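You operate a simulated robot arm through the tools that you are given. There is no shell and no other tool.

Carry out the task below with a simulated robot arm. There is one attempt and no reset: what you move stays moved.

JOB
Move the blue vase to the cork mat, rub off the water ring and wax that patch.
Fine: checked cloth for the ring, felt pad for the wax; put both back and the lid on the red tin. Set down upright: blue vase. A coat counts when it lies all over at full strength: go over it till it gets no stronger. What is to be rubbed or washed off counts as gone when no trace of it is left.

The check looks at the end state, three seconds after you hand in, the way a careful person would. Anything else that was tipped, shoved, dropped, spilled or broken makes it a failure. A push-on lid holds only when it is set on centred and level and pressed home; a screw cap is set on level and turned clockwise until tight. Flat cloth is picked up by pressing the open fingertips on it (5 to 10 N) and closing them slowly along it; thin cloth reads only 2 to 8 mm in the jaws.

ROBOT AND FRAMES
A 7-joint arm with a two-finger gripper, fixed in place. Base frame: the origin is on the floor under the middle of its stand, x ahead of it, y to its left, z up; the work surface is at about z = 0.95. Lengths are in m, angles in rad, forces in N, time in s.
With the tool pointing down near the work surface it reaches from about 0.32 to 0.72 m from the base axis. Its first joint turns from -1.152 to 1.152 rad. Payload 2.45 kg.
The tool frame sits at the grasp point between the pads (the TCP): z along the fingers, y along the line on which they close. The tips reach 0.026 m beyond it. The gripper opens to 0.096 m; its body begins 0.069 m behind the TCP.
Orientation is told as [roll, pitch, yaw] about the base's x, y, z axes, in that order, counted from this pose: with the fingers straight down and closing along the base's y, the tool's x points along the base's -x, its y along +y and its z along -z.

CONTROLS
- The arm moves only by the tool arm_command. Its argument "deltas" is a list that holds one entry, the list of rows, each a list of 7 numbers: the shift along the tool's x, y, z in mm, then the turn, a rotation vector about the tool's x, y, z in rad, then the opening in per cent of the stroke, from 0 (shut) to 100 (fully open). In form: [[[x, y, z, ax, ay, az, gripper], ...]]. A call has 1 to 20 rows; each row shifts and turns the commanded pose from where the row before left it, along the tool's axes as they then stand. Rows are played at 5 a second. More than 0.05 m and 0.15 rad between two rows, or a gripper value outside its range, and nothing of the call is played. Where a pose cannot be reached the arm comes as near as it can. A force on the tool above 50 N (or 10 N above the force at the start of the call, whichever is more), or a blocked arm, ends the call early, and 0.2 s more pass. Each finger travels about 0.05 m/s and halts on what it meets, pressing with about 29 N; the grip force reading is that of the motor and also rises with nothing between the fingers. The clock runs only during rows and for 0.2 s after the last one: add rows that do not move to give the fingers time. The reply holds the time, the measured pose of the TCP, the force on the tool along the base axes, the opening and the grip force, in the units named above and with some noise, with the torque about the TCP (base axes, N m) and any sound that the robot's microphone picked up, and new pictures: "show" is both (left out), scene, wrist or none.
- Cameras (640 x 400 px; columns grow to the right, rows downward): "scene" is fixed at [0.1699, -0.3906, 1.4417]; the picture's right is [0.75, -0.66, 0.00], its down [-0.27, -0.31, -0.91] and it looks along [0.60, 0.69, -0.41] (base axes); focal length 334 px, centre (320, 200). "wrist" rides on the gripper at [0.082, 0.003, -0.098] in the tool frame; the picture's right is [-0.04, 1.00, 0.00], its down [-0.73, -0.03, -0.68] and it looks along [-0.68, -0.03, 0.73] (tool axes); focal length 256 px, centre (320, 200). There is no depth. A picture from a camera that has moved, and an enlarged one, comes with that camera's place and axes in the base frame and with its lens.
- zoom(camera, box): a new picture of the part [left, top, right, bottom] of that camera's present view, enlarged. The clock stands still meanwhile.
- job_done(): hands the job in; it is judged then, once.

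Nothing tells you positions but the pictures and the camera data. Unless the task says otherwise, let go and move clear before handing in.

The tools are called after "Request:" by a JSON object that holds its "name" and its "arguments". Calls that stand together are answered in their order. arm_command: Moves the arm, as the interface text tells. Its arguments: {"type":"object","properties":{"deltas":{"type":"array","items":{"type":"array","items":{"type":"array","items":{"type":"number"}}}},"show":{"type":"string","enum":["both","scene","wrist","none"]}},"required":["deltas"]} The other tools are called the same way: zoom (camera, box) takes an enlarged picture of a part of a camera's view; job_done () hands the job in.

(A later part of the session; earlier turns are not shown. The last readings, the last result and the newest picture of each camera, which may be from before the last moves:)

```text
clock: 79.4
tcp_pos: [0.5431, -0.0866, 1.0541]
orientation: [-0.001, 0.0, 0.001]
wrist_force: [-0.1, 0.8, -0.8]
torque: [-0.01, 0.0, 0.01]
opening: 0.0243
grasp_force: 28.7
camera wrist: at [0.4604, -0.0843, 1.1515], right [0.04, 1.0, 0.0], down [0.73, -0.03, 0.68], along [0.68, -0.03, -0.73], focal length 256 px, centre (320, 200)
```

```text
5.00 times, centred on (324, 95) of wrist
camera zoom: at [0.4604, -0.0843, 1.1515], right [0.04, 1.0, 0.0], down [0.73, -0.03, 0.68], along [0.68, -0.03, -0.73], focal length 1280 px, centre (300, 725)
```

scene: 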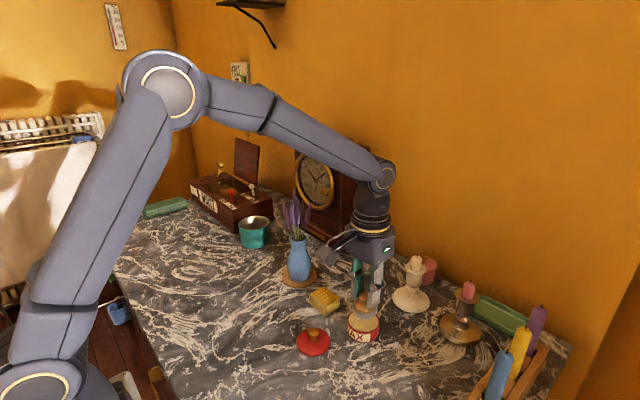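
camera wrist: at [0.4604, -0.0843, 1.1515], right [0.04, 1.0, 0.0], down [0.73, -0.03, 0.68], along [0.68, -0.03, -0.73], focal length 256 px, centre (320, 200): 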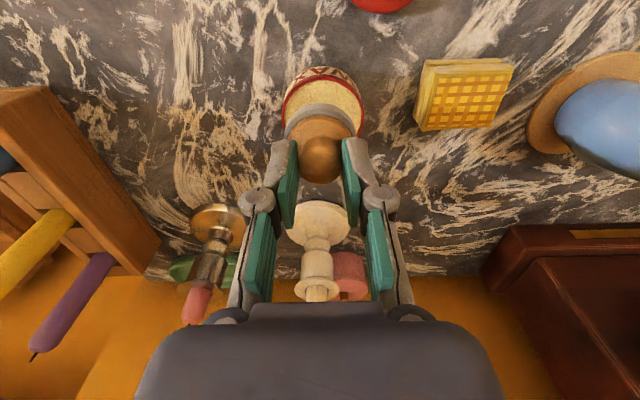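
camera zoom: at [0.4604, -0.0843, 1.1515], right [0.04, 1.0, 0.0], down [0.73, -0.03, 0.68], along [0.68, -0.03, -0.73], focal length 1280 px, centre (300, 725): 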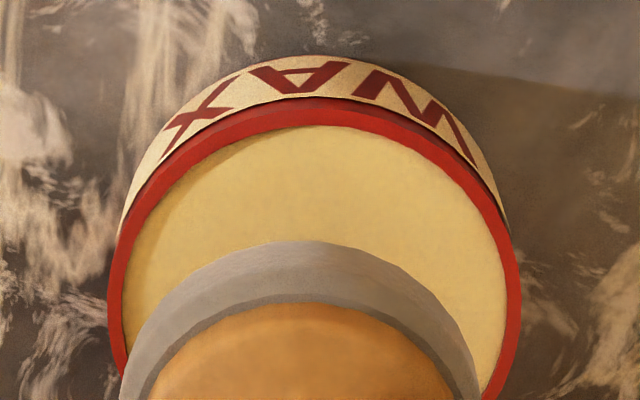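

The pad is offset about 2 mm from the tin centre in x and y. I'll correct that and lower toward the wax.

Request:
{"name": "arm_command", "arguments": {"deltas": [[[2, 1.8, 0, 0, 0, 0, 18], [0, 0, 10, 0, 0, 0, 18], [0, 0, 10, 0, 0, 0, 18], [0, 0, 2, 0, 0, 0, 18], [0, 0, 0, 0, 0, 0, 18]]], "show": "wrist"}}

Request:
{"name": "zoom", "arguments": {"camera": "scene", "box": [325, 285, 405, 345]}}

```text
clock: 80.6
tcp_pos: [0.5416, -0.085, 1.031]
orientation: [0.0, 0.0, 0.0]
wrist_force: [-0.3, -0.1, -1.2]
torque: [-0.01, -0.03, 0.0]
opening: 0.0244
grasp_force: 29.2
camera wrist: at [0.4595, -0.0826, 1.1293], right [0.04, 1.0, 0.0], down [0.73, -0.03, 0.68], along [0.68, -0.03, -0.73], focal length 256 px, centre (320, 200)
```

wrist: 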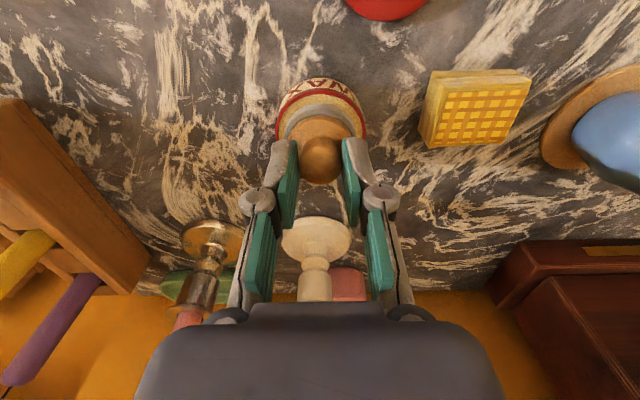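

```text
6.67 times, centred on (365, 315) of scene
camera zoom: at [0.1699, -0.3906, 1.4417], right [0.75, -0.66, 0.0], down [-0.27, -0.31, -0.91], along [0.6, 0.69, -0.41], focal length 2226 px, centre (20, -567)
```

zoom: 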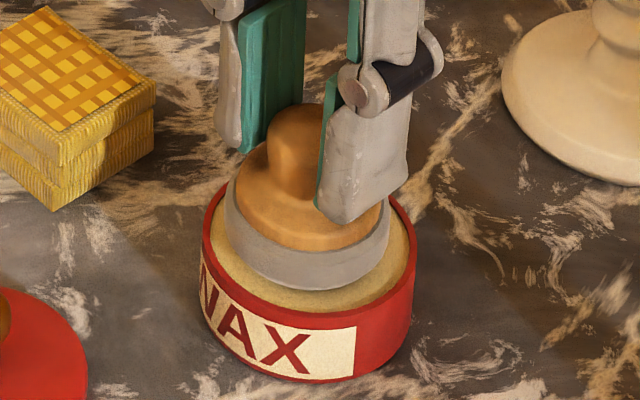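

The pad sits centred in the tin's mouth. I'll lower in small steps to touch the wax.

Request:
{"name": "arm_command", "arguments": {"deltas": [[[0, 0, 1, 0, 0, 0, 18], [0, 0, 1, 0, 0, 0, 18], [0, 0, 1, 0, 0, 0, 18], [0, 0, 0, 0, 0, 0, 18]]], "show": "none"}}

Request:
{"name": "arm_command", "arguments": {"deltas": [[[0, 0, 0.7, 0, 0, 0, 18], [0, 0, 0.7, 0, 0, 0, 18], [0, 0, 0, 0, 0, 0, 18]]], "show": "none"}}

```text
clock: 81.6
tcp_pos: [0.5403, -0.0843, 1.0281]
orientation: [0.0, -0.001, -0.001]
wrist_force: [-0.9, 0.2, -0.9]
torque: [-0.05, -0.02, -0.02]
opening: 0.0242
grasp_force: 29.7
```

```text
clock: 82.4
tcp_pos: [0.5413, -0.0858, 1.028]
orientation: [0.0, -0.003, -0.001]
wrist_force: [-5.0, 0.4, 16.2]
torque: [0.06, 0.2, 0.03]
opening: 0.0245
grasp_force: 28.8
```

The pad is touching the wax at 16 N. I'll ease off slightly and twist the pad in place to pick up wax.

Request:
{"name": "arm_command", "arguments": {"deltas": [[[0, 0, -0.4, 0, 0, 0, 18], [0, 0, 0, 0, 0, 0.1, 18], [0, 0, 0, 0, 0, 0.1, 18], [0, 0, 0, 0, 0, 0.1, 18], [0, 0, 0, 0, 0, -0.1, 18], [0, 0, 0, 0, 0, -0.1, 18], [0, 0, 0, 0, 0, -0.1, 18], [0, 0, 0, 0, 0, -0.1, 18], [0, 0, 0, 0, 0, -0.1, 18], [0, 0, 0, 0, 0, -0.1, 18], [0, 0, 0, 0, 0, 0.1, 18], [0, 0, 0, 0, 0, 0.1, 18], [0, 0, 0, 0, 0, 0.1, 18], [0, 0, 0, 0, 0, 0, 18]]], "show": "both"}}

Request:
{"name": "zoom", "arguments": {"camera": "scene", "box": [325, 285, 405, 345]}}

```text
clock: 85.4
tcp_pos: [0.5417, -0.0854, 1.0268]
orientation: [0.001, 0.0, -0.001]
wrist_force: [-1.4, 0.4, 9.4]
torque: [0.03, 0.03, 0.06]
opening: 0.0235
grasp_force: 29.4
camera wrist: at [0.4581, -0.0835, 1.1246], right [0.04, 1.0, 0.0], down [0.73, -0.03, 0.68], along [0.68, -0.03, -0.73], focal length 256 px, centre (320, 200)
```

scene: 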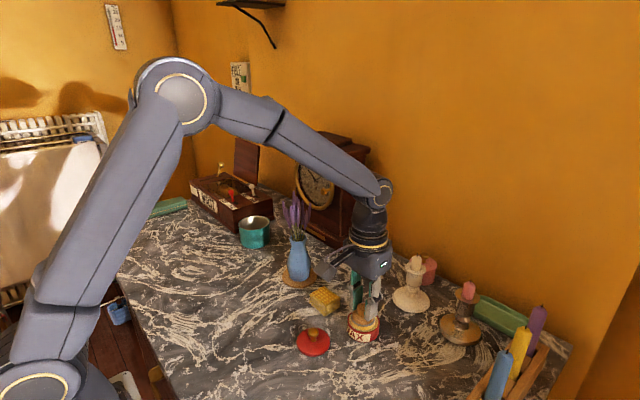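
wrist: 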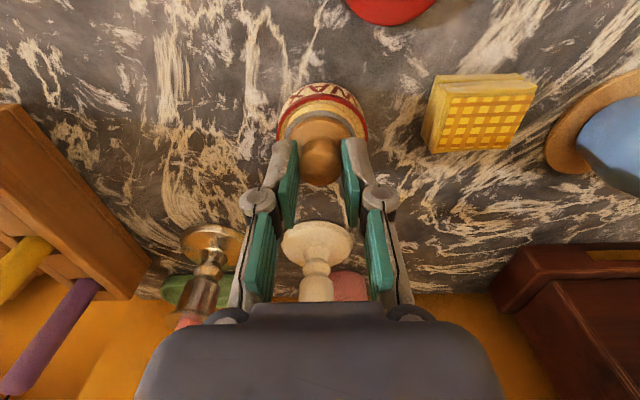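

```text
6.67 times, centred on (365, 315) of scene
camera zoom: at [0.1697, -0.3905, 1.4418], right [0.75, -0.66, 0.0], down [-0.27, -0.31, -0.91], along [0.6, 0.69, -0.41], focal length 2226 px, centre (20, -567)
```

zoom: 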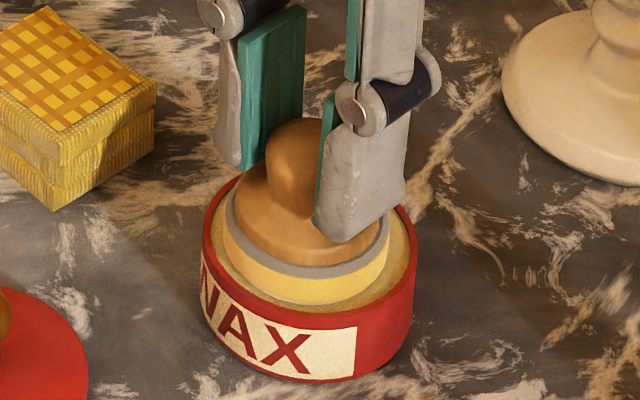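

The felt is now yellow with wax. I'll lift out and carry it over the cloth to the patch.

Request:
{"name": "arm_command", "arguments": {"deltas": [[[0, 0, -6, 0, 0, 0, 18], [0, 0, -12, 0, 0, 0, 18], [0, 0, -12, 0, 0, 0, 18], [0, 0, -12, 0, 0, 0, 18], [0, 25.6, 0, 0, 0, 0, 18], [0, 25.6, 0, 0, 0, 0, 18], [0, 25.6, 0, 0, 0, 0, 18], [0, 25.6, 0, 0, 0, 0, 18], [-26.4, 0, 0, 0, 0, 0, 18], [-26.4, 0, 0, 0, 0, 0, 18], [-26.4, 0, 0, 0, 0, 0, 18], [-26.4, 0, 0, 0, 0, 0, 18], [-26.4, 0, 0, 0, 0, 0, 18], [0, 0, 0, 0, 0, 0, 18], [0, 0, 0, 0, 0, 0, 18]]], "show": "both"}}

Request:
{"name": "zoom", "arguments": {"camera": "scene", "box": [335, 235, 415, 295]}}

```text
clock: 88.6
tcp_pos: [0.6752, 0.0153, 1.071]
orientation: [0.001, 0.0, -0.001]
wrist_force: [0.0, 0.7, 0.1]
torque: [0.01, -0.01, -0.01]
opening: 0.0238
grasp_force: 29.4
camera wrist: at [0.5922, 0.0179, 1.1677], right [0.04, 1.0, 0.0], down [0.73, -0.03, 0.68], along [0.68, -0.03, -0.73], focal length 256 px, centre (320, 200)
```

scene: 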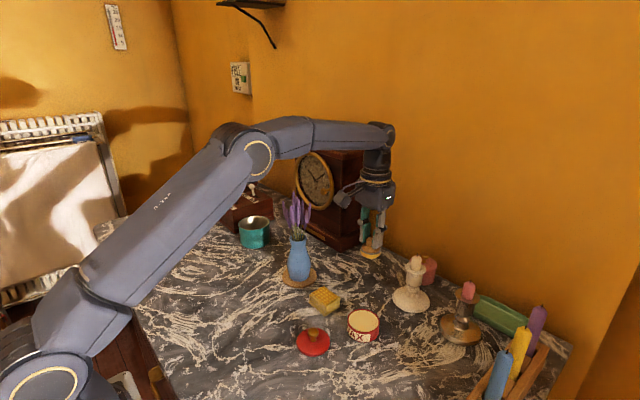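
wrist: 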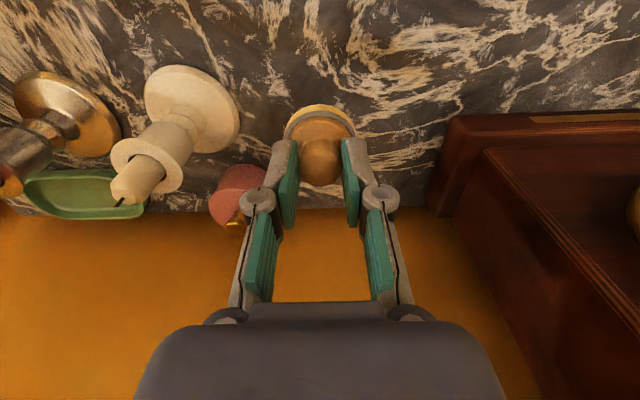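

```text
6.67 times, centred on (375, 265) of scene
camera zoom: at [0.1699, -0.3906, 1.4417], right [0.75, -0.66, 0.0], down [-0.27, -0.31, -0.91], along [0.6, 0.69, -0.41], focal length 2226 px, centre (-47, -233)
```

zoom: 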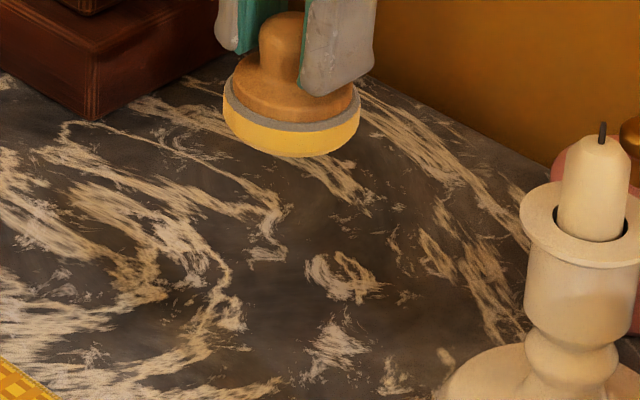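

The pad is loaded and over the patch. I'll lower it to contact.

Request:
{"name": "arm_command", "arguments": {"deltas": [[[0, 0, 15, 0, 0, 0, 18], [0, 0, 15, 0, 0, 0, 18], [0, 0, 15, 0, 0, 0, 18], [0, 0, 12, 0, 0, 0, 18], [0, 0, 7, 0, 0, 0, 18], [0, 0, 1.5, 0, 0, 0, 18], [0, 0, 0, 0, 0, 0, 18]]], "show": "none"}}

Request:
{"name": "arm_command", "arguments": {"deltas": [[[0, 0, 0.7, 0, 0, 0, 18], [0, 0, 0.7, 0, 0, 0, 18], [0, 0, 0, 0, 0, 0, 18]]], "show": "none"}}

```text
clock: 90.2
tcp_pos: [0.6732, 0.0157, 1.0026]
orientation: [0.0, 0.0, 0.001]
wrist_force: [0.3, 0.2, -0.8]
torque: [0.02, -0.01, 0.0]
opening: 0.0238
grasp_force: 28.9
```

```text
clock: 91.0
tcp_pos: [0.6728, 0.0173, 1.0015]
orientation: [0.0, 0.0, 0.001]
wrist_force: [-0.3, 0.0, -0.7]
torque: [0.02, -0.01, -0.02]
opening: 0.0236
grasp_force: 29.5
```

Request:
{"name": "arm_command", "arguments": {"deltas": [[[0, 0, 0.6, 0, 0, 0, 18], [0, 0, 0.4, 0, 0, 0, 18], [0, 0, 0, 0, 0, 0, 18]]], "show": "none"}}

Request:
{"name": "arm_command", "arguments": {"deltas": [[[0, 0, 0.5, 0, 0, 0, 18], [0, 0, 0, 0, 0, 0, 18]]], "show": "none"}}

```text
clock: 91.8
tcp_pos: [0.6734, 0.0169, 1.0022]
orientation: [0.0, -0.002, 0.0]
wrist_force: [-2.4, 0.5, 5.8]
torque: [-0.01, 0.09, 0.0]
opening: 0.0236
grasp_force: 29.1
```

```text
clock: 92.4
tcp_pos: [0.6722, 0.0164, 1.0]
orientation: [0.001, -0.002, 0.001]
wrist_force: [-0.6, 0.5, 10.2]
torque: [0.04, 0.01, 0.02]
opening: 0.0237
grasp_force: 28.5
```

The pad is pressing at about 10 N. I'll rub out to a 25 mm circle around the patch centre.

Request:
{"name": "arm_command", "arguments": {"deltas": [[[-9, 0, 0, 0, 0, 0, 18], [-9, 0, 0, 0, 0, 0, 18], [-9, 0, 0, 0, 0, 0, 18], [1.9, 9.57, 0, 0, 0, 0, 18], [5.42, 8.11, 0, 0, 0, 0, 18], [8.11, 5.42, 0, 0, 0, 0, 18], [9.57, 1.9, 0, 0, 0, 0, 18], [9.57, -1.9, 0, 0, 0, 0, 18], [8.11, -5.42, 0, 0, 0, 0, 18], [5.42, -8.11, 0, 0, 0, 0, 18], [1.9, -9.57, 0, 0, 0, 0, 18], [0, 0, 0, 0, 0, 0, 18]]], "show": "both"}}

Request:
{"name": "zoom", "arguments": {"camera": "scene", "box": [335, 245, 415, 305]}}

```text
clock: 95.0
tcp_pos: [0.6482, 0.0167, 1.0009]
orientation: [0.0, -0.001, 0.0]
wrist_force: [1.1, 10.4, 22.4]
torque: [0.32, -0.1, 0.04]
opening: 0.0235
grasp_force: 29.1
camera wrist: at [0.5667, 0.0198, 1.099], right [0.04, 1.0, 0.0], down [0.73, -0.03, 0.68], along [0.68, -0.03, -0.73], focal length 256 px, centre (320, 200)
```

scene: 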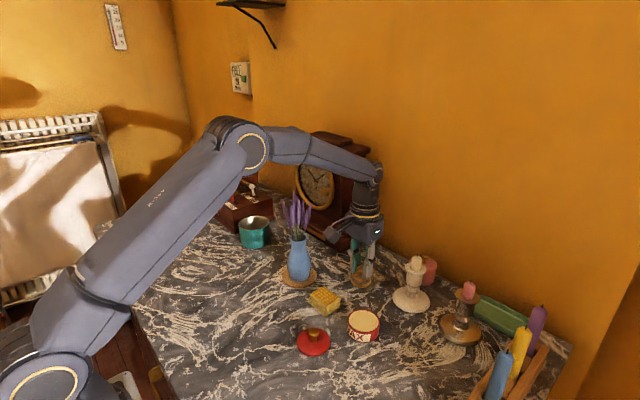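
wrist: 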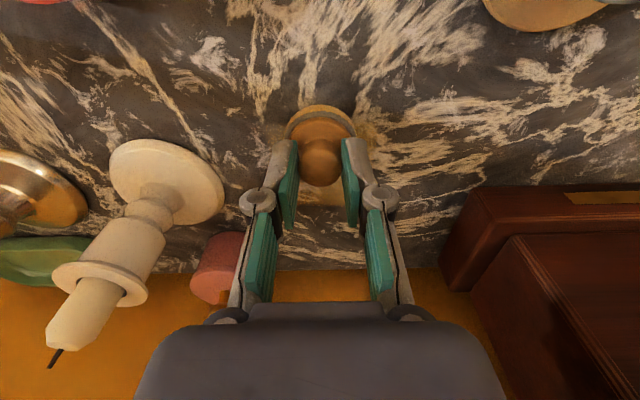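

```text
6.67 times, centred on (375, 275) of scene
camera zoom: at [0.1694, -0.3903, 1.4419], right [0.75, -0.66, 0.0], down [-0.27, -0.31, -0.91], along [0.6, 0.69, -0.41], focal length 2226 px, centre (-47, -300)
```

zoom: 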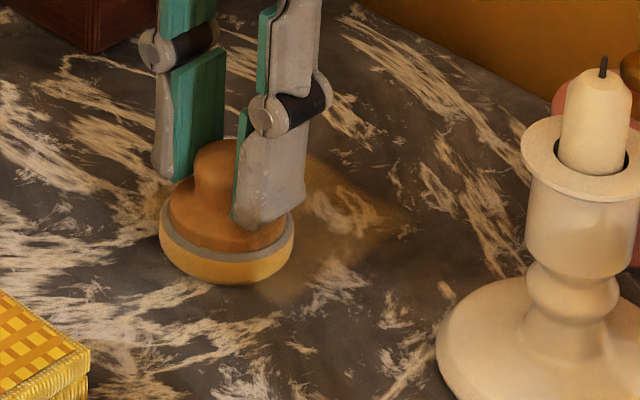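

A wax film is appearing. I'll continue the circle with a bit less pressure.

Request:
{"name": "arm_command", "arguments": {"deltas": [[[0, 0, -0.4, 0, 0, 0, 18], [-1.9, -9.57, 0, 0, 0, 0, 18], [-5.42, -8.11, 0, 0, 0, 0, 18], [-8.11, -5.42, 0, 0, 0, 0, 18], [-9.57, -1.9, 0, 0, 0, 0, 18], [-9.57, 1.9, 0, 0, 0, 0, 18], [-8.11, 5.42, 0, 0, 0, 0, 18], [-5.42, 8.11, 0, 0, 0, 0, 18], [-1.9, 9.57, 0, 0, 0, 0, 18], [9, 0, 0, 0, 0, 0, 18], [9, 0, 0, 0, 0, 0, 18], [9, 0, 0, 0, 0, 0, 18], [0, 0, 0, 0, 0, 0, 18]]], "show": "wrist"}}

Request:
{"name": "zoom", "arguments": {"camera": "scene", "box": [335, 245, 415, 305]}}

```text
clock: 97.8
tcp_pos: [0.6708, 0.017, 1.0017]
orientation: [-0.001, 0.001, -0.001]
wrist_force: [2.4, 1.0, 4.6]
torque: [-0.01, -0.09, -0.01]
opening: 0.0237
grasp_force: 28.6
camera wrist: at [0.589, 0.019, 1.099], right [0.04, 1.0, 0.0], down [0.73, -0.03, 0.68], along [0.68, -0.03, -0.73], focal length 256 px, centre (320, 200)
```

wrist: 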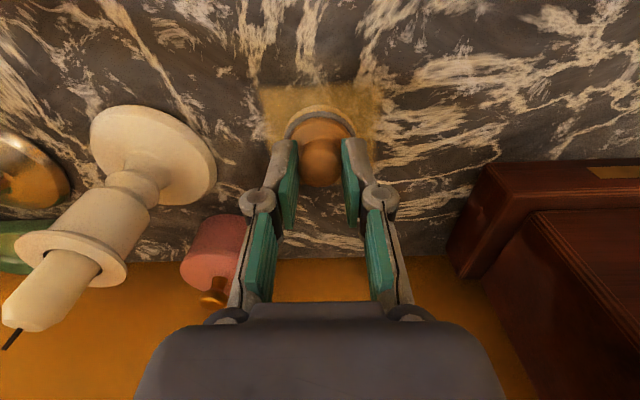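

```text
6.67 times, centred on (375, 275) of scene
camera zoom: at [0.1698, -0.3906, 1.4417], right [0.75, -0.66, 0.0], down [-0.27, -0.31, -0.91], along [0.6, 0.69, -0.41], focal length 2226 px, centre (-47, -300)
```

zoom: 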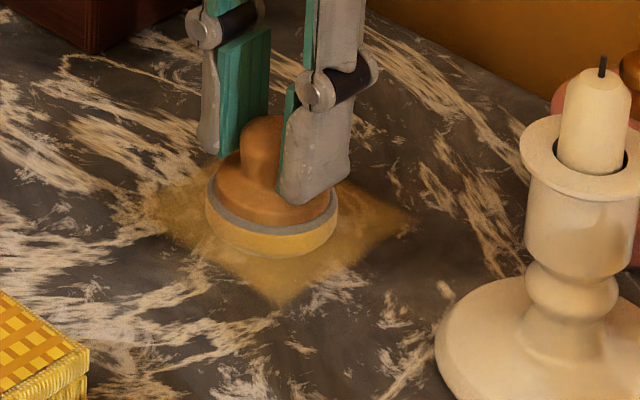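

The film shows a clear square patch, about 70 mm on a side, centred near (0.675, 0.017). I'll now cover the corners with a square loop.

Request:
{"name": "arm_command", "arguments": {"deltas": [[[-8, 0, 0, 0, 0, 0, 18], [-8, 0, 0, 0, 0, 0, 18], [-8, 0, 0, 0, 0, 0, 18], [0, 8.5, 0, 0, 0, 0, 18], [0, 8.5, 0, 0, 0, 0, 18], [0, 8.5, 0, 0, 0, 0, 18], [8, 0, 0, 0, 0, 0, 18], [8, 0, 0, 0, 0, 0, 18], [8, 0, 0, 0, 0, 0, 18], [8, 0, 0, 0, 0, 0, 18], [8, 0, 0, 0, 0, 0, 18], [8, 0, 0, 0, 0, 0, 18], [0, -8, 0, 0, 0, 0, 18], [0, -8, 0, 0, 0, 0, 18], [0, -8, 0, 0, 0, 0, 18], [0, -8, 0, 0, 0, 0, 18], [0, -8, 0, 0, 0, 0, 18], [0, -8, 0, 0, 0, 0, 18], [0, 0, 0, 0, 0, 0, 18]]], "show": "wrist"}}

Request:
{"name": "zoom", "arguments": {"camera": "scene", "box": [335, 245, 415, 305]}}

```text
clock: 101.8
tcp_pos: [0.6485, -0.0061, 1.0007]
orientation: [0.001, 0.0, 0.0]
wrist_force: [1.5, 3.2, 8.0]
torque: [0.12, 0.0, 0.03]
opening: 0.0236
grasp_force: 29.2
camera wrist: at [0.5671, -0.0035, 1.0988], right [0.04, 1.0, 0.0], down [0.73, -0.03, 0.68], along [0.68, -0.03, -0.73], focal length 256 px, centre (320, 200)
```

wrist: 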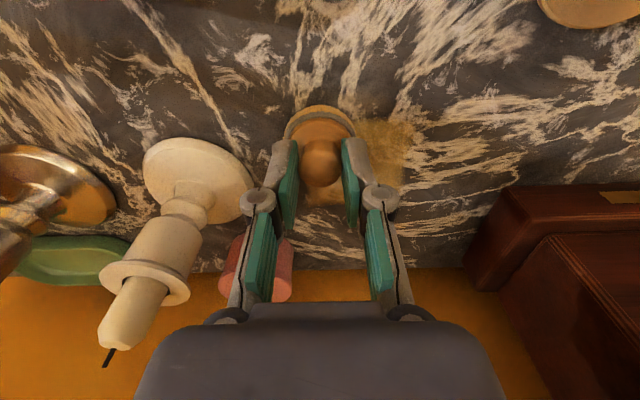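

```text
6.67 times, centred on (375, 275) of scene
camera zoom: at [0.1697, -0.3905, 1.4418], right [0.75, -0.66, 0.0], down [-0.27, -0.31, -0.91], along [0.6, 0.69, -0.41], focal length 2226 px, centre (-47, -300)
```

zoom: 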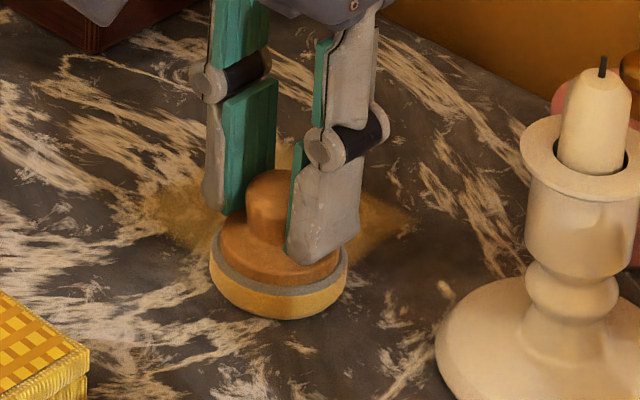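

Request:
{"name": "arm_command", "arguments": {"deltas": [[[-9.6, 0, 0, 0, 0, 0, 18], [-9.6, 0, 0, 0, 0, 0, 18], [-9.6, 0, 0, 0, 0, 0, 18], [-9.6, 0, 0, 0, 0, 0, 18], [-9.6, 0, 0, 0, 0, 0, 18], [0, 12, 0, 0, 0, 0, 18], [9.6, 0, 0, 0, 0, 0, 18], [9.6, 0, 0, 0, 0, 0, 18], [9.6, 0, 0, 0, 0, 0, 18], [9.6, 0, 0, 0, 0, 0, 18], [9.6, 0, 0, 0, 0, 0, 18], [0, 12, 0, 0, 0, 0, 18], [-9.6, 0, 0, 0, 0, 0, 18], [-9.6, 0, 0, 0, 0, 0, 18], [-9.6, 0, 0, 0, 0, 0, 18], [-9.6, 0, 0, 0, 0, 0, 18], [-9.6, 0, 0, 0, 0, 0, 18], [0, 12, 0, 0, 0, 0, 18], [0, 0, 0, 0, 0, 0, 18]]], "show": "wrist"}}

Request:
{"name": "arm_command", "arguments": {"deltas": [[[9.6, 0, 0, 0, 0, 0, 18], [9.6, 0, 0, 0, 0, 0, 18], [9.6, 0, 0, 0, 0, 0, 18], [9.6, 0, 0, 0, 0, 0, 18], [9.6, 0, 0, 0, 0, 0, 18], [0, 12, 0, 0, 0, 0, 18], [-9.6, 0, 0, 0, 0, 0, 18], [-9.6, 0, 0, 0, 0, 0, 18], [-9.6, 0, 0, 0, 0, 0, 18], [-9.6, 0, 0, 0, 0, 0, 18], [-9.6, 0, 0, 0, 0, 0, 18], [0, 0, 0, 0, 0, 0, 18]]], "show": "wrist"}}

```text
clock: 105.8
tcp_pos: [0.6961, 0.0308, 1.0007]
orientation: [0.0, -0.002, -0.001]
wrist_force: [0.3, -1.4, 1.3]
torque: [-0.03, -0.06, 0.0]
opening: 0.0236
grasp_force: 29.3
camera wrist: at [0.6151, 0.0324, 1.0988], right [0.04, 1.0, 0.0], down [0.73, -0.03, 0.68], along [0.68, -0.03, -0.73], focal length 256 px, centre (320, 200)
```

wrist: 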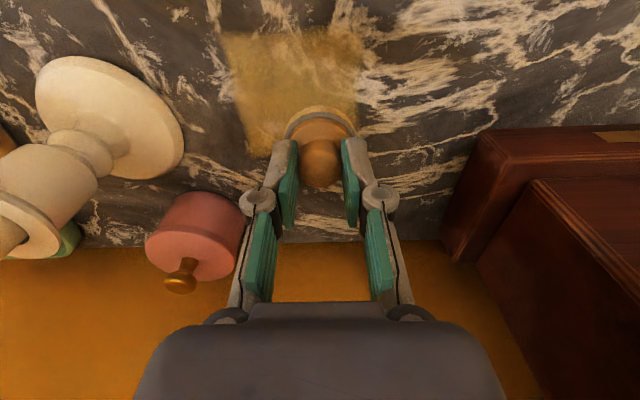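

```text
clock: 108.4
tcp_pos: [0.6959, 0.0435, 1.0012]
orientation: [-0.001, 0.0, -0.001]
wrist_force: [-1.3, -0.2, -0.4]
torque: [0.03, 0.02, 0.01]
opening: 0.0238
grasp_force: 28.7
camera wrist: at [0.6134, 0.0446, 1.0999], right [0.04, 1.0, 0.0], down [0.73, -0.03, 0.68], along [0.68, -0.03, -0.73], focal length 256 px, centre (320, 200)
```

wrist: 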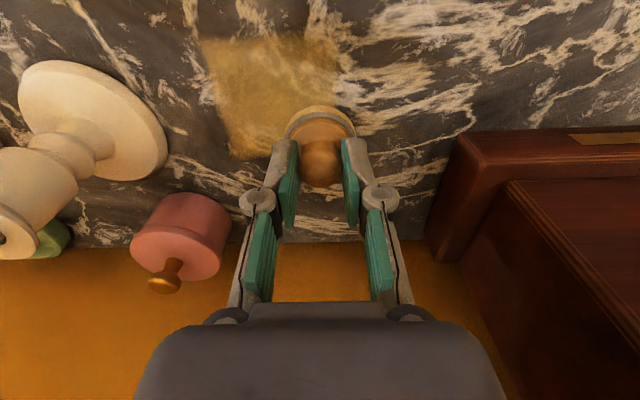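

Request:
{"name": "zoom", "arguments": {"camera": "wrist", "box": [190, 20, 370, 170]}}

Request:
{"name": "zoom", "arguments": {"camera": "scene", "box": [335, 245, 415, 305]}}

```text
2.67 times, centred on (280, 95) of wrist
camera zoom: at [0.6134, 0.0446, 1.0999], right [0.04, 1.0, 0.0], down [0.73, -0.03, 0.68], along [0.68, -0.03, -0.73], focal length 683 px, centre (427, 480)
```

zoom: 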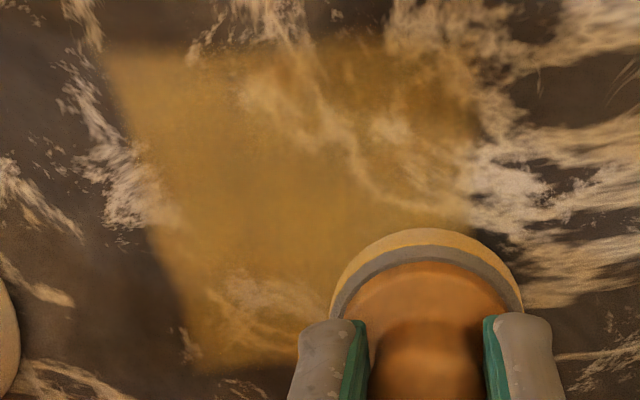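

```text
6.67 times, centred on (375, 275) of scene
camera zoom: at [0.1699, -0.3906, 1.4417], right [0.75, -0.66, 0.0], down [-0.27, -0.31, -0.91], along [0.6, 0.69, -0.41], focal length 2226 px, centre (-47, -300)
```

zoom: 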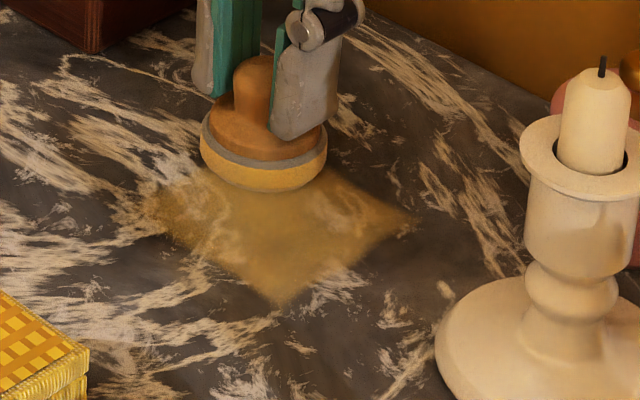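

The coat is building but is still weaker along the left and near sides, and the contact force here has dropped. I'll press a little more and continue.

Request:
{"name": "arm_command", "arguments": {"deltas": [[[0, 0, 0.5, 0, 0, 0, 18], [0, 0, 0, 0, 0, 0, 18]]], "show": "none"}}

```text
clock: 109.0
tcp_pos: [0.696, 0.0415, 1.001]
orientation: [0.001, 0.001, 0.002]
wrist_force: [-0.5, -0.1, -0.3]
torque: [0.01, 0.0, 0.04]
opening: 0.0238
grasp_force: 28.5
```

Request:
{"name": "arm_command", "arguments": {"deltas": [[[0, 0, 0.5, 0, 0, 0, 18], [0, 0, 0, 0, 0, 0, 18]]], "show": "none"}}

Request:
{"name": "arm_command", "arguments": {"deltas": [[[0, 0, 0.5, 0, 0, 0, 18], [0, 0, 0, 0, 0, 0, 18]]], "show": "none"}}

```text
clock: 109.6
tcp_pos: [0.6959, 0.0427, 1.0002]
orientation: [0.0, -0.003, 0.001]
wrist_force: [-3.4, -1.0, 7.4]
torque: [0.04, 0.15, 0.01]
opening: 0.0238
grasp_force: 28.6
```

```text
clock: 110.2
tcp_pos: [0.6965, 0.043, 1.0001]
orientation: [0.0, -0.001, 0.0]
wrist_force: [-5.4, -0.4, 15.1]
torque: [0.02, 0.27, -0.01]
opening: 0.0237
grasp_force: 28.9
```

Request:
{"name": "arm_command", "arguments": {"deltas": [[[9.8, 0, 0, 0, 0, 0, 18], [9.8, 0, 0, 0, 0, 0, 18], [9.8, 0, 0, 0, 0, 0, 18], [9.8, 0, 0, 0, 0, 0, 18], [9.8, 0, 0, 0, 0, 0, 18], [0, -8, 0, 0, 0, 0, 18], [-9.8, 0, 0, 0, 0, 0, 18], [-9.8, 0, 0, 0, 0, 0, 18], [-9.8, 0, 0, 0, 0, 0, 18], [-9.8, 0, 0, 0, 0, 0, 18], [-9.8, 0, 0, 0, 0, 0, 18], [0, -8, 0, 0, 0, 0, 18], [9.8, 0, 0, 0, 0, 0, 18], [9.8, 0, 0, 0, 0, 0, 18], [9.8, 0, 0, 0, 0, 0, 18], [9.8, 0, 0, 0, 0, 0, 18], [9.8, 0, 0, 0, 0, 0, 18], [0, 0, 0, 0, 0, 0, 18]]], "show": "wrist"}}

Request:
{"name": "zoom", "arguments": {"camera": "scene", "box": [335, 245, 415, 305]}}

```text
clock: 114.0
tcp_pos: [0.6477, 0.0263, 1.0002]
orientation: [0.001, 0.0, 0.0]
wrist_force: [4.7, -0.4, 7.0]
torque: [0.04, -0.23, -0.03]
opening: 0.0236
grasp_force: 28.7
camera wrist: at [0.5653, 0.0286, 1.0977], right [0.04, 1.0, 0.0], down [0.73, -0.03, 0.68], along [0.68, -0.03, -0.73], focal length 256 px, centre (320, 200)
```

wrist: 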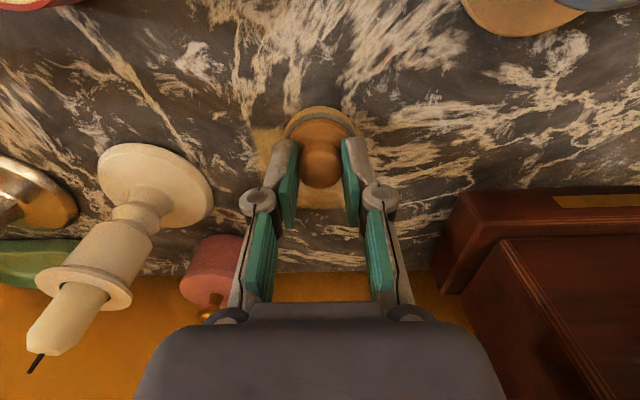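

```text
6.67 times, centred on (375, 275) of scene
camera zoom: at [0.1698, -0.3906, 1.4417], right [0.75, -0.66, 0.0], down [-0.27, -0.31, -0.91], along [0.6, 0.69, -0.41], focal length 2226 px, centre (-47, -300)
```

zoom: 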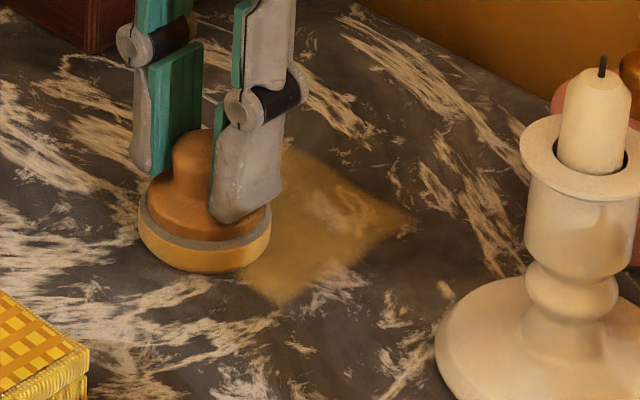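

Request:
{"name": "arm_command", "arguments": {"deltas": [[[0, -8, 0, 0, 0, 0, 18], [-9.8, 0, 0, 0, 0, 0, 18], [-9.8, 0, 0, 0, 0, 0, 18], [-9.8, 0, 0, 0, 0, 0, 18], [-9.8, 0, 0, 0, 0, 0, 18], [-9.8, 0, 0, 0, 0, 0, 18], [0, -8, 0, 0, 0, 0, 18], [9.8, 0, 0, 0, 0, 0, 18], [9.8, 0, 0, 0, 0, 0, 18], [9.8, 0, 0, 0, 0, 0, 18], [9.8, 0, 0, 0, 0, 0, 18], [9.8, 0, 0, 0, 0, 0, 18], [0, -8, 0, 0, 0, 0, 18], [-9.8, 0, 0, 0, 0, 0, 18], [-9.8, 0, 0, 0, 0, 0, 18], [-9.8, 0, 0, 0, 0, 0, 18], [-9.8, 0, 0, 0, 0, 0, 18], [-9.8, 0, 0, 0, 0, 0, 18], [0, -7, 0, 0, 0, 0, 18], [0, 0, 0, 0, 0, 0, 18]]], "show": "none"}}

Request:
{"name": "arm_command", "arguments": {"deltas": [[[9.8, 0, 0, 0, 0, 0, 18], [9.8, 0, 0, 0, 0, 0, 18], [9.8, 0, 0, 0, 0, 0, 18], [9.8, 0, 0, 0, 0, 0, 18], [9.8, 0, 0, 0, 0, 0, 18], [0, 9.5, 0, 0, 0, 0, 18], [0, 9.5, 0, 0, 0, 0, 18], [0, 9.5, 0, 0, 0, 0, 18], [0, 9.5, 0, 0, 0, 0, 18], [0, 9.5, 0, 0, 0, 0, 18], [-9.8, 0, 0, 0, 0, 0, 18], [-9.8, 0, 0, 0, 0, 0, 18], [-9.8, 0, 0, 0, 0, 0, 18], [-9.8, 0, 0, 0, 0, 0, 18], [-9.8, 0, 0, 0, 0, 0, 18], [0, 0, 0, 0, 0, 0, 18]]], "show": "wrist"}}

Request:
{"name": "zoom", "arguments": {"camera": "scene", "box": [335, 245, 415, 305]}}

```text
clock: 118.2
tcp_pos: [0.6972, -0.0047, 0.999]
orientation: [0.002, -0.002, -0.001]
wrist_force: [1.2, 4.6, 9.7]
torque: [0.16, -0.05, 0.0]
opening: 0.0238
grasp_force: 29.2
```

```text
clock: 121.6
tcp_pos: [0.695, 0.0431, 1.0003]
orientation: [-0.001, -0.001, 0.001]
wrist_force: [-2.1, 0.7, 2.8]
torque: [0.02, -0.02, 0.01]
opening: 0.0237
grasp_force: 29.4
camera wrist: at [0.6145, 0.0448, 1.0973], right [0.04, 1.0, 0.0], down [0.73, -0.03, 0.68], along [0.68, -0.03, -0.73], focal length 256 px, centre (320, 200)
```

wrist: 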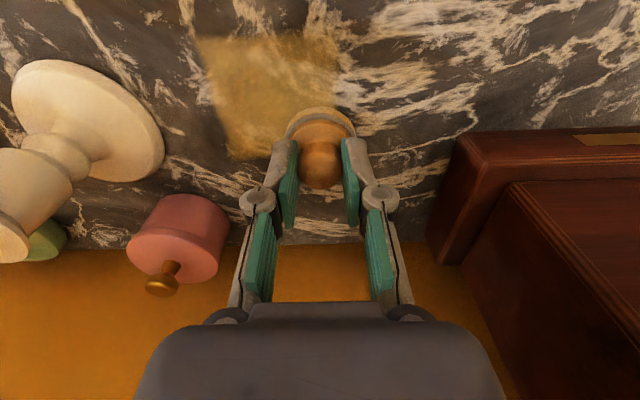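

```text
6.67 times, centred on (375, 275) of scene
camera zoom: at [0.1698, -0.3906, 1.4417], right [0.75, -0.66, 0.0], down [-0.27, -0.31, -0.91], along [0.6, 0.69, -0.41], focal length 2226 px, centre (-47, -300)
```

zoom: 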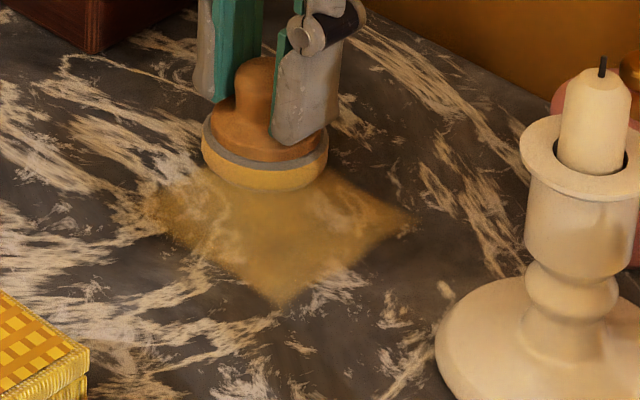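

Request:
{"name": "zoom", "arguments": {"camera": "wrist", "box": [190, 20, 370, 170]}}

```text
2.67 times, centred on (280, 95) of wrist
camera zoom: at [0.6145, 0.0448, 1.0973], right [0.04, 1.0, 0.0], down [0.73, -0.03, 0.68], along [0.68, -0.03, -0.73], focal length 683 px, centre (427, 480)
```

zoom: 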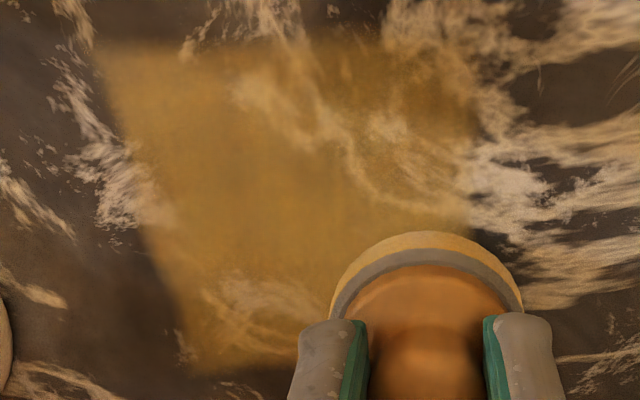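

The near-left corner is still thin and the pad may be running dry, so I'll go back to the tin and reload.

Request:
{"name": "arm_command", "arguments": {"deltas": [[[0, 0, -15, 0, 0, 0, 18], [0, 0, -15, 0, 0, 0, 18], [0, 0, -15, 0, 0, 0, 18], [0, -27, 0, 0, 0, 0, 18], [25.55, 0, 0, 0, 0, 0, 18], [25.55, 0, 0, 0, 0, 0, 18], [25.55, 0, 0, 0, 0, 0, 18], [25.55, 0, 0, 0, 0, 0, 18], [25.55, 0, 0, 0, 0, 0, 18], [25.55, 0, 0, 0, 0, 0, 18], [0, -25.3, 0, 0, 0, 0, 18], [0, -25.3, 0, 0, 0, 0, 18], [0, -25.3, 0, 0, 0, 0, 18], [0, -25.3, 0, 0, 0, 0, 18], [0, 0, 0, 0, 0, 0, 18], [0, 0, 0, 0, 0, 0, 18]]], "show": "both"}}

Request:
{"name": "zoom", "arguments": {"camera": "wrist", "box": [260, 55, 388, 135]}}

Request:
{"name": "zoom", "arguments": {"camera": "scene", "box": [325, 285, 405, 345]}}

Request:
{"name": "zoom", "arguments": {"camera": "scene", "box": [335, 245, 415, 305]}}

```text
clock: 125.0
tcp_pos: [0.5438, -0.0856, 1.0444]
orientation: [0.0, 0.002, 0.002]
wrist_force: [0.0, -0.1, -0.3]
torque: [0.0, -0.02, 0.04]
opening: 0.0238
grasp_force: 28.8
camera wrist: at [0.4616, -0.0842, 1.1422], right [0.04, 1.0, 0.0], down [0.73, -0.03, 0.68], along [0.68, -0.03, -0.73], focal length 256 px, centre (320, 200)
```

scene: 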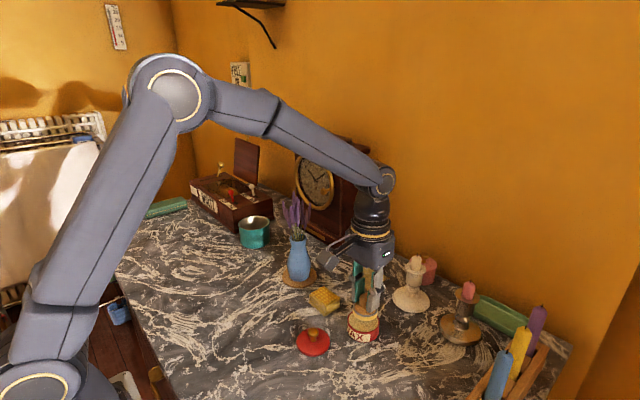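
wrist: 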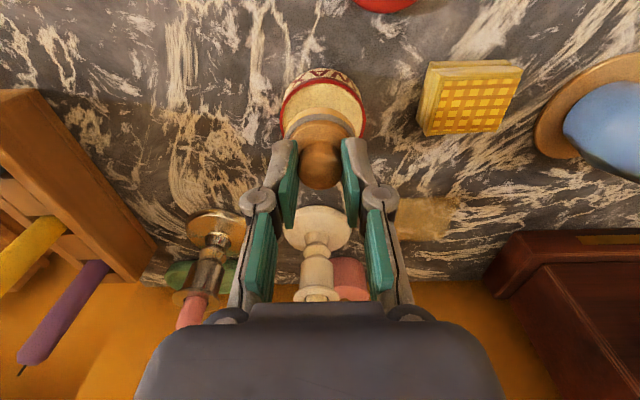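

```text
5.00 times, centred on (324, 95) of wrist
camera zoom: at [0.4616, -0.0842, 1.1422], right [0.04, 1.0, 0.0], down [0.73, -0.03, 0.68], along [0.68, -0.03, -0.73], focal length 1280 px, centre (300, 725)
```

zoom: 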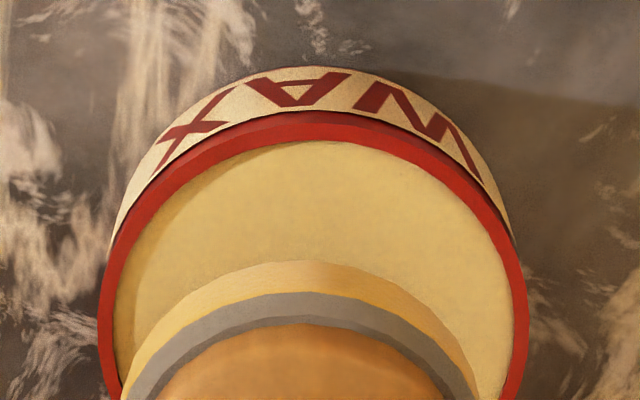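

```text
6.67 times, centred on (365, 315) of scene
camera zoom: at [0.1699, -0.3906, 1.4417], right [0.75, -0.66, 0.0], down [-0.27, -0.31, -0.91], along [0.6, 0.69, -0.41], focal length 2226 px, centre (20, -567)
```

zoom: 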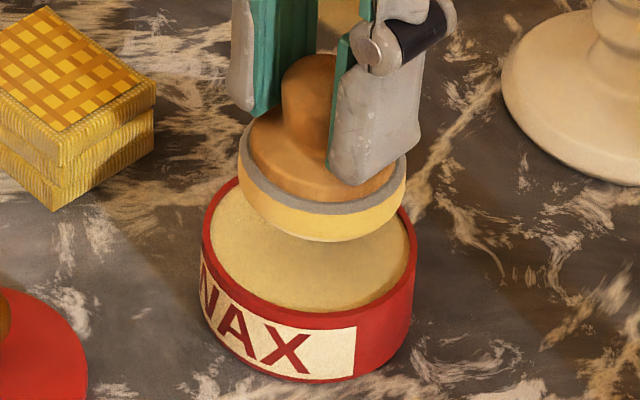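

```text
6.67 times, centred on (375, 275) of scene
camera zoom: at [0.1699, -0.3906, 1.4417], right [0.75, -0.66, 0.0], down [-0.27, -0.31, -0.91], along [0.6, 0.69, -0.41], focal length 2226 px, centre (-47, -300)
```

zoom: 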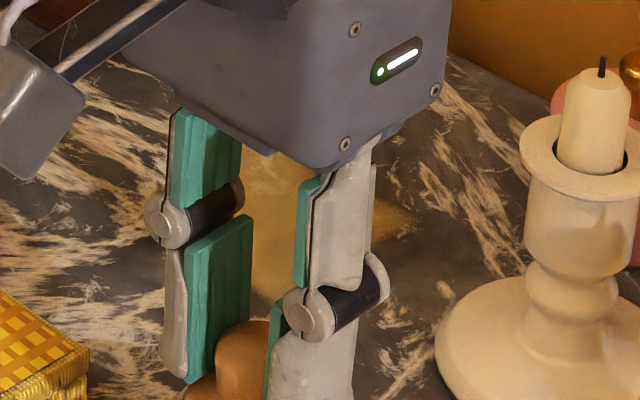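

The pad is about 4 mm forward and 1.5 mm right of the tin centre. I'll correct that and dip again.

Request:
{"name": "arm_command", "arguments": {"deltas": [[[4, 1.5, 0, 0, 0, 0, 18], [0, 0, 8, 0, 0, 0, 18], [0, 0, 8, 0, 0, 0, 18], [0, 0, 0, 0, 0, 0, 18]]], "show": "none"}}

Request:
{"name": "zoom", "arguments": {"camera": "scene", "box": [325, 285, 405, 345]}}

Request:
{"name": "zoom", "arguments": {"camera": "wrist", "box": [260, 65, 388, 145]}}

```text
clock: 126.0
tcp_pos: [0.5393, -0.0848, 1.0273]
orientation: [-0.001, -0.001, 0.0]
wrist_force: [-0.4, 0.0, 0.0]
torque: [0.02, 0.0, -0.02]
opening: 0.0238
grasp_force: 28.9
```

```text
6.67 times, centred on (365, 315) of scene
camera zoom: at [0.1699, -0.3906, 1.4417], right [0.75, -0.66, 0.0], down [-0.27, -0.31, -0.91], along [0.6, 0.69, -0.41], focal length 2226 px, centre (20, -567)
```

zoom: 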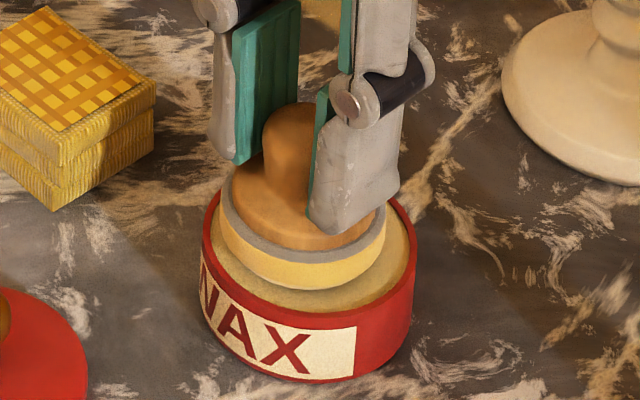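

```text
5.00 times, centred on (324, 105) of wrist
camera zoom: at [0.4573, -0.0821, 1.1263], right [0.04, 1.0, 0.0], down [0.73, -0.03, 0.68], along [0.68, -0.03, -0.73], focal length 1280 px, centre (300, 675)
```

zoom: 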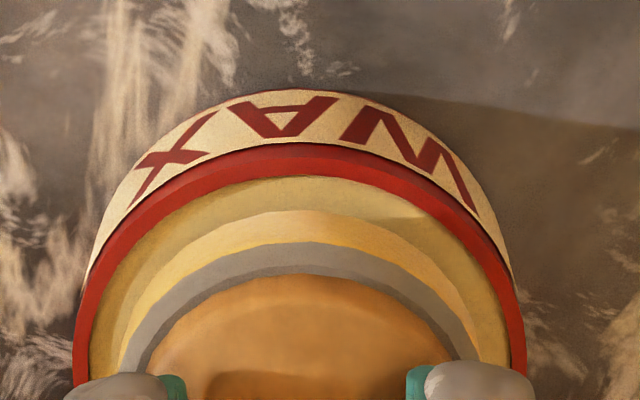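

Request:
{"name": "arm_command", "arguments": {"deltas": [[[-1.5, 0, 1, 0, 0, 0, 18], [0, 0, 1, 0, 0, 0, 18], [0, 0, 0.7, 0, 0, 0, 18], [0, 0, 0, 0, 0, 0, 18]]], "show": "none"}}

Request:
{"name": "arm_command", "arguments": {"deltas": [[[0, 0, 0.6, 0, 0, 0, 18], [0, 0, 0, 0, 0, 0, 18]]], "show": "none"}}

```text
clock: 127.0
tcp_pos: [0.5413, -0.0845, 1.025]
orientation: [0.0, -0.001, 0.001]
wrist_force: [-0.1, -0.2, 0.1]
torque: [0.02, 0.0, 0.01]
opening: 0.0239
grasp_force: 28.9
```

```text
clock: 127.6
tcp_pos: [0.5404, -0.0831, 1.026]
orientation: [-0.002, -0.001, 0.0]
wrist_force: [-0.5, -0.8, -1.4]
torque: [-0.01, -0.01, -0.04]
opening: 0.0235
grasp_force: 28.7
```

Request:
{"name": "arm_command", "arguments": {"deltas": [[[0, 0, 0.6, 0, 0, 0, 18], [0, 0, 0.4, 0, 0, 0, 18], [0, 0, 0, 0, 0, 0, 18]]], "show": "none"}}

Request:
{"name": "arm_command", "arguments": {"deltas": [[[0, 0, 0.4, 0, 0, 0, 18], [0, 0, 0, 0, 0, 0, 18]]], "show": "none"}}

```text
clock: 128.4
tcp_pos: [0.5402, -0.0832, 1.024]
orientation: [0.001, 0.001, 0.0]
wrist_force: [-1.8, 0.5, 3.1]
torque: [-0.01, 0.04, 0.01]
opening: 0.0237
grasp_force: 29.7
```

```text
clock: 129.0
tcp_pos: [0.5392, -0.0833, 1.0242]
orientation: [-0.001, -0.001, -0.001]
wrist_force: [-0.9, -0.6, 5.7]
torque: [0.02, 0.01, 0.01]
opening: 0.0237
grasp_force: 29.1
```

Touching the wax at about 6 N. I'll twist to reload.

Request:
{"name": "arm_command", "arguments": {"deltas": [[[0, 0, 0.2, 0, 0, 0.1, 18], [0, 0, 0, 0, 0, 0.1, 18], [0, 0, 0, 0, 0, 0.1, 18], [0, 0, 0, 0, 0, -0.1, 18], [0, 0, 0, 0, 0, -0.1, 18], [0, 0, 0, 0, 0, -0.1, 18], [0, 0, 0, 0, 0, -0.1, 18], [0, 0, 0, 0, 0, -0.1, 18], [0, 0, 0, 0, 0, -0.1, 18], [0, 0, 0, 0, 0, 0.1, 18], [0, 0, 0, 0, 0, 0.1, 18], [0, 0, 0, 0, 0, 0.1, 18], [0, 0, 0, 0, 0, 0, 18]]], "show": "none"}}

Request:
{"name": "zoom", "arguments": {"camera": "scene", "box": [325, 285, 405, 345]}}

```text
clock: 131.8
tcp_pos: [0.5411, -0.0843, 1.0239]
orientation: [0.0, 0.0, -0.001]
wrist_force: [-0.1, 1.3, 12.3]
torque: [0.05, -0.02, 0.0]
opening: 0.0238
grasp_force: 29.2
```

```text
6.67 times, centred on (365, 315) of scene
camera zoom: at [0.1696, -0.3905, 1.4418], right [0.75, -0.66, 0.0], down [-0.27, -0.31, -0.91], along [0.6, 0.69, -0.41], focal length 2226 px, centre (20, -567)
```

zoom: 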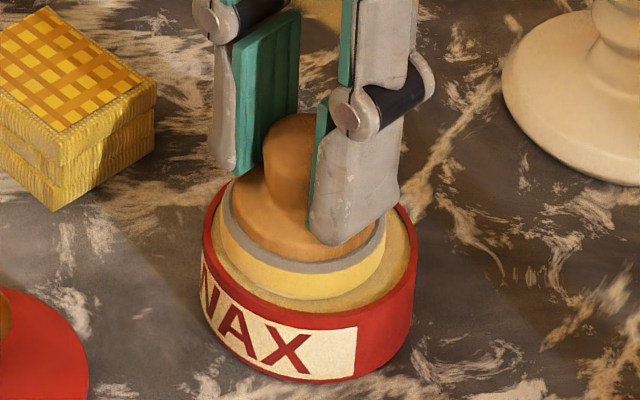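

Reloaded. I'll lift and move over, pausing to inspect the patch.

Request:
{"name": "arm_command", "arguments": {"deltas": [[[0, 0, -6, 0, 0, 0, 18], [0, 0, -12, 0, 0, 0, 18], [0, 0, -12, 0, 0, 0, 18], [0, 0, -12, 0, 0, 0, 18], [0, 25.3, 0, 0, 0, 0, 18], [0, 25.3, 0, 0, 0, 0, 18], [0, 25.3, 0, 0, 0, 0, 18], [0, 25.3, 0, 0, 0, 0, 18], [0, 0, 0, 0, 0, 0, 18]]], "show": "wrist"}}

Request:
{"name": "zoom", "arguments": {"camera": "scene", "box": [343, 260, 391, 290]}}

Request:
{"name": "zoom", "arguments": {"camera": "wrist", "box": [255, 180, 415, 280]}}

```text
clock: 133.8
tcp_pos: [0.5407, 0.0155, 1.0666]
orientation: [0.001, 0.0, -0.002]
wrist_force: [0.4, 0.2, -0.9]
torque: [-0.02, 0.01, 0.03]
opening: 0.0237
grasp_force: 29.5
camera wrist: at [0.4585, 0.0185, 1.1627], right [0.04, 1.0, 0.0], down [0.73, -0.03, 0.68], along [0.68, -0.03, -0.73], focal length 256 px, centre (320, 200)
```

wrist: 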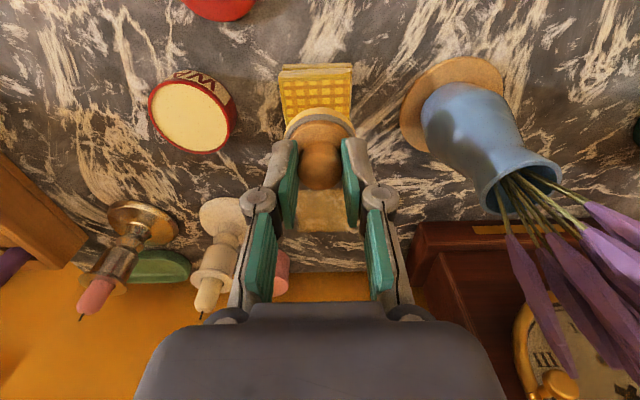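

```text
13.33 times, centred on (367, 275) of scene
camera zoom: at [0.1699, -0.3906, 1.4417], right [0.75, -0.66, 0.0], down [-0.27, -0.31, -0.91], along [0.6, 0.69, -0.41], focal length 4451 px, centre (-307, -800)
```

zoom: 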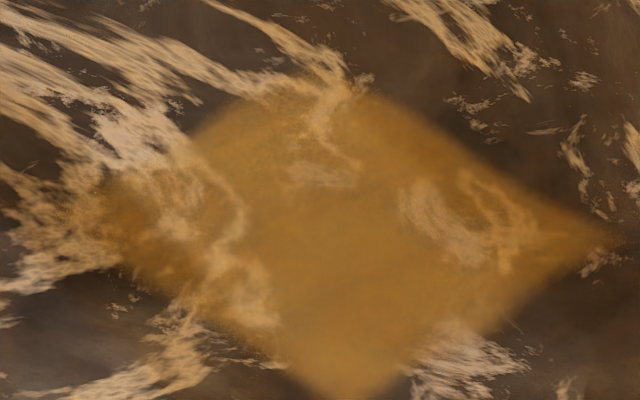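

```text
4.00 times, centred on (335, 230) of wrist
camera zoom: at [0.4585, 0.0185, 1.1627], right [0.04, 1.0, 0.0], down [0.73, -0.03, 0.68], along [0.68, -0.03, -0.73], focal length 1024 px, centre (260, 80)
```

zoom: 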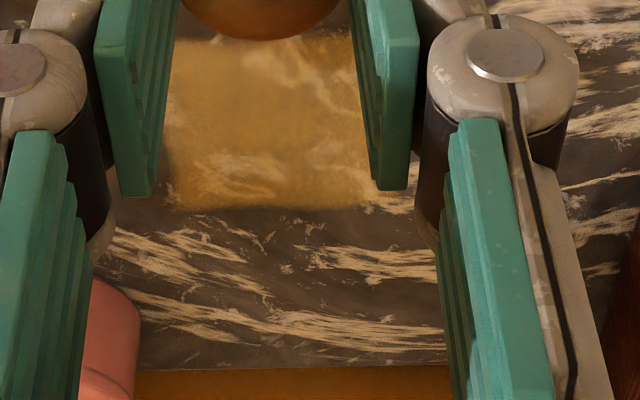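

This inspection shows it clearly: the coat is strongest in the middle and near-right, and thinner at the edges and the near-left corner. I'll go over it with strokes that run fully past the edges, starting at the near-left corner.

Request:
{"name": "arm_command", "arguments": {"deltas": [[[-26, 0, 0, 0, 0, 0, 18], [-26, 0, 0, 0, 0, 0, 18], [-26, 0, 0, 0, 0, 0, 18], [-25, 0, 0, 0, 0, 0, 18], [0, 15, 10, 0, 0, 0, 18], [0, 16, 10, 0, 0, 0, 18], [0, 0, 15, 0, 0, 0, 18], [0, 0, 15, 0, 0, 0, 18], [0, 0, 12, 0, 0, 0, 18], [0, 0, 2, 0, 0, 0, 18], [0, 0, 0, 0, 0, 0, 18]]], "show": "none"}}

Request:
{"name": "arm_command", "arguments": {"deltas": [[[0, 0, 0.7, 0, 0, 0, 18], [0, 0, 0.7, 0, 0, 0, 18], [0, 0, 0, 0, 0, 0, 18]]], "show": "none"}}

```text
clock: 136.2
tcp_pos: [0.6429, 0.049, 1.0011]
orientation: [0.0, 0.0, 0.001]
wrist_force: [-0.1, -0.3, 0.0]
torque: [-0.01, -0.03, 0.02]
opening: 0.0239
grasp_force: 28.9
```

```text
clock: 137.0
tcp_pos: [0.6437, 0.0485, 1.0]
orientation: [-0.002, 0.002, 0.0]
wrist_force: [-0.1, -0.4, -1.3]
torque: [0.01, 0.03, 0.01]
opening: 0.0236
grasp_force: 28.8
```

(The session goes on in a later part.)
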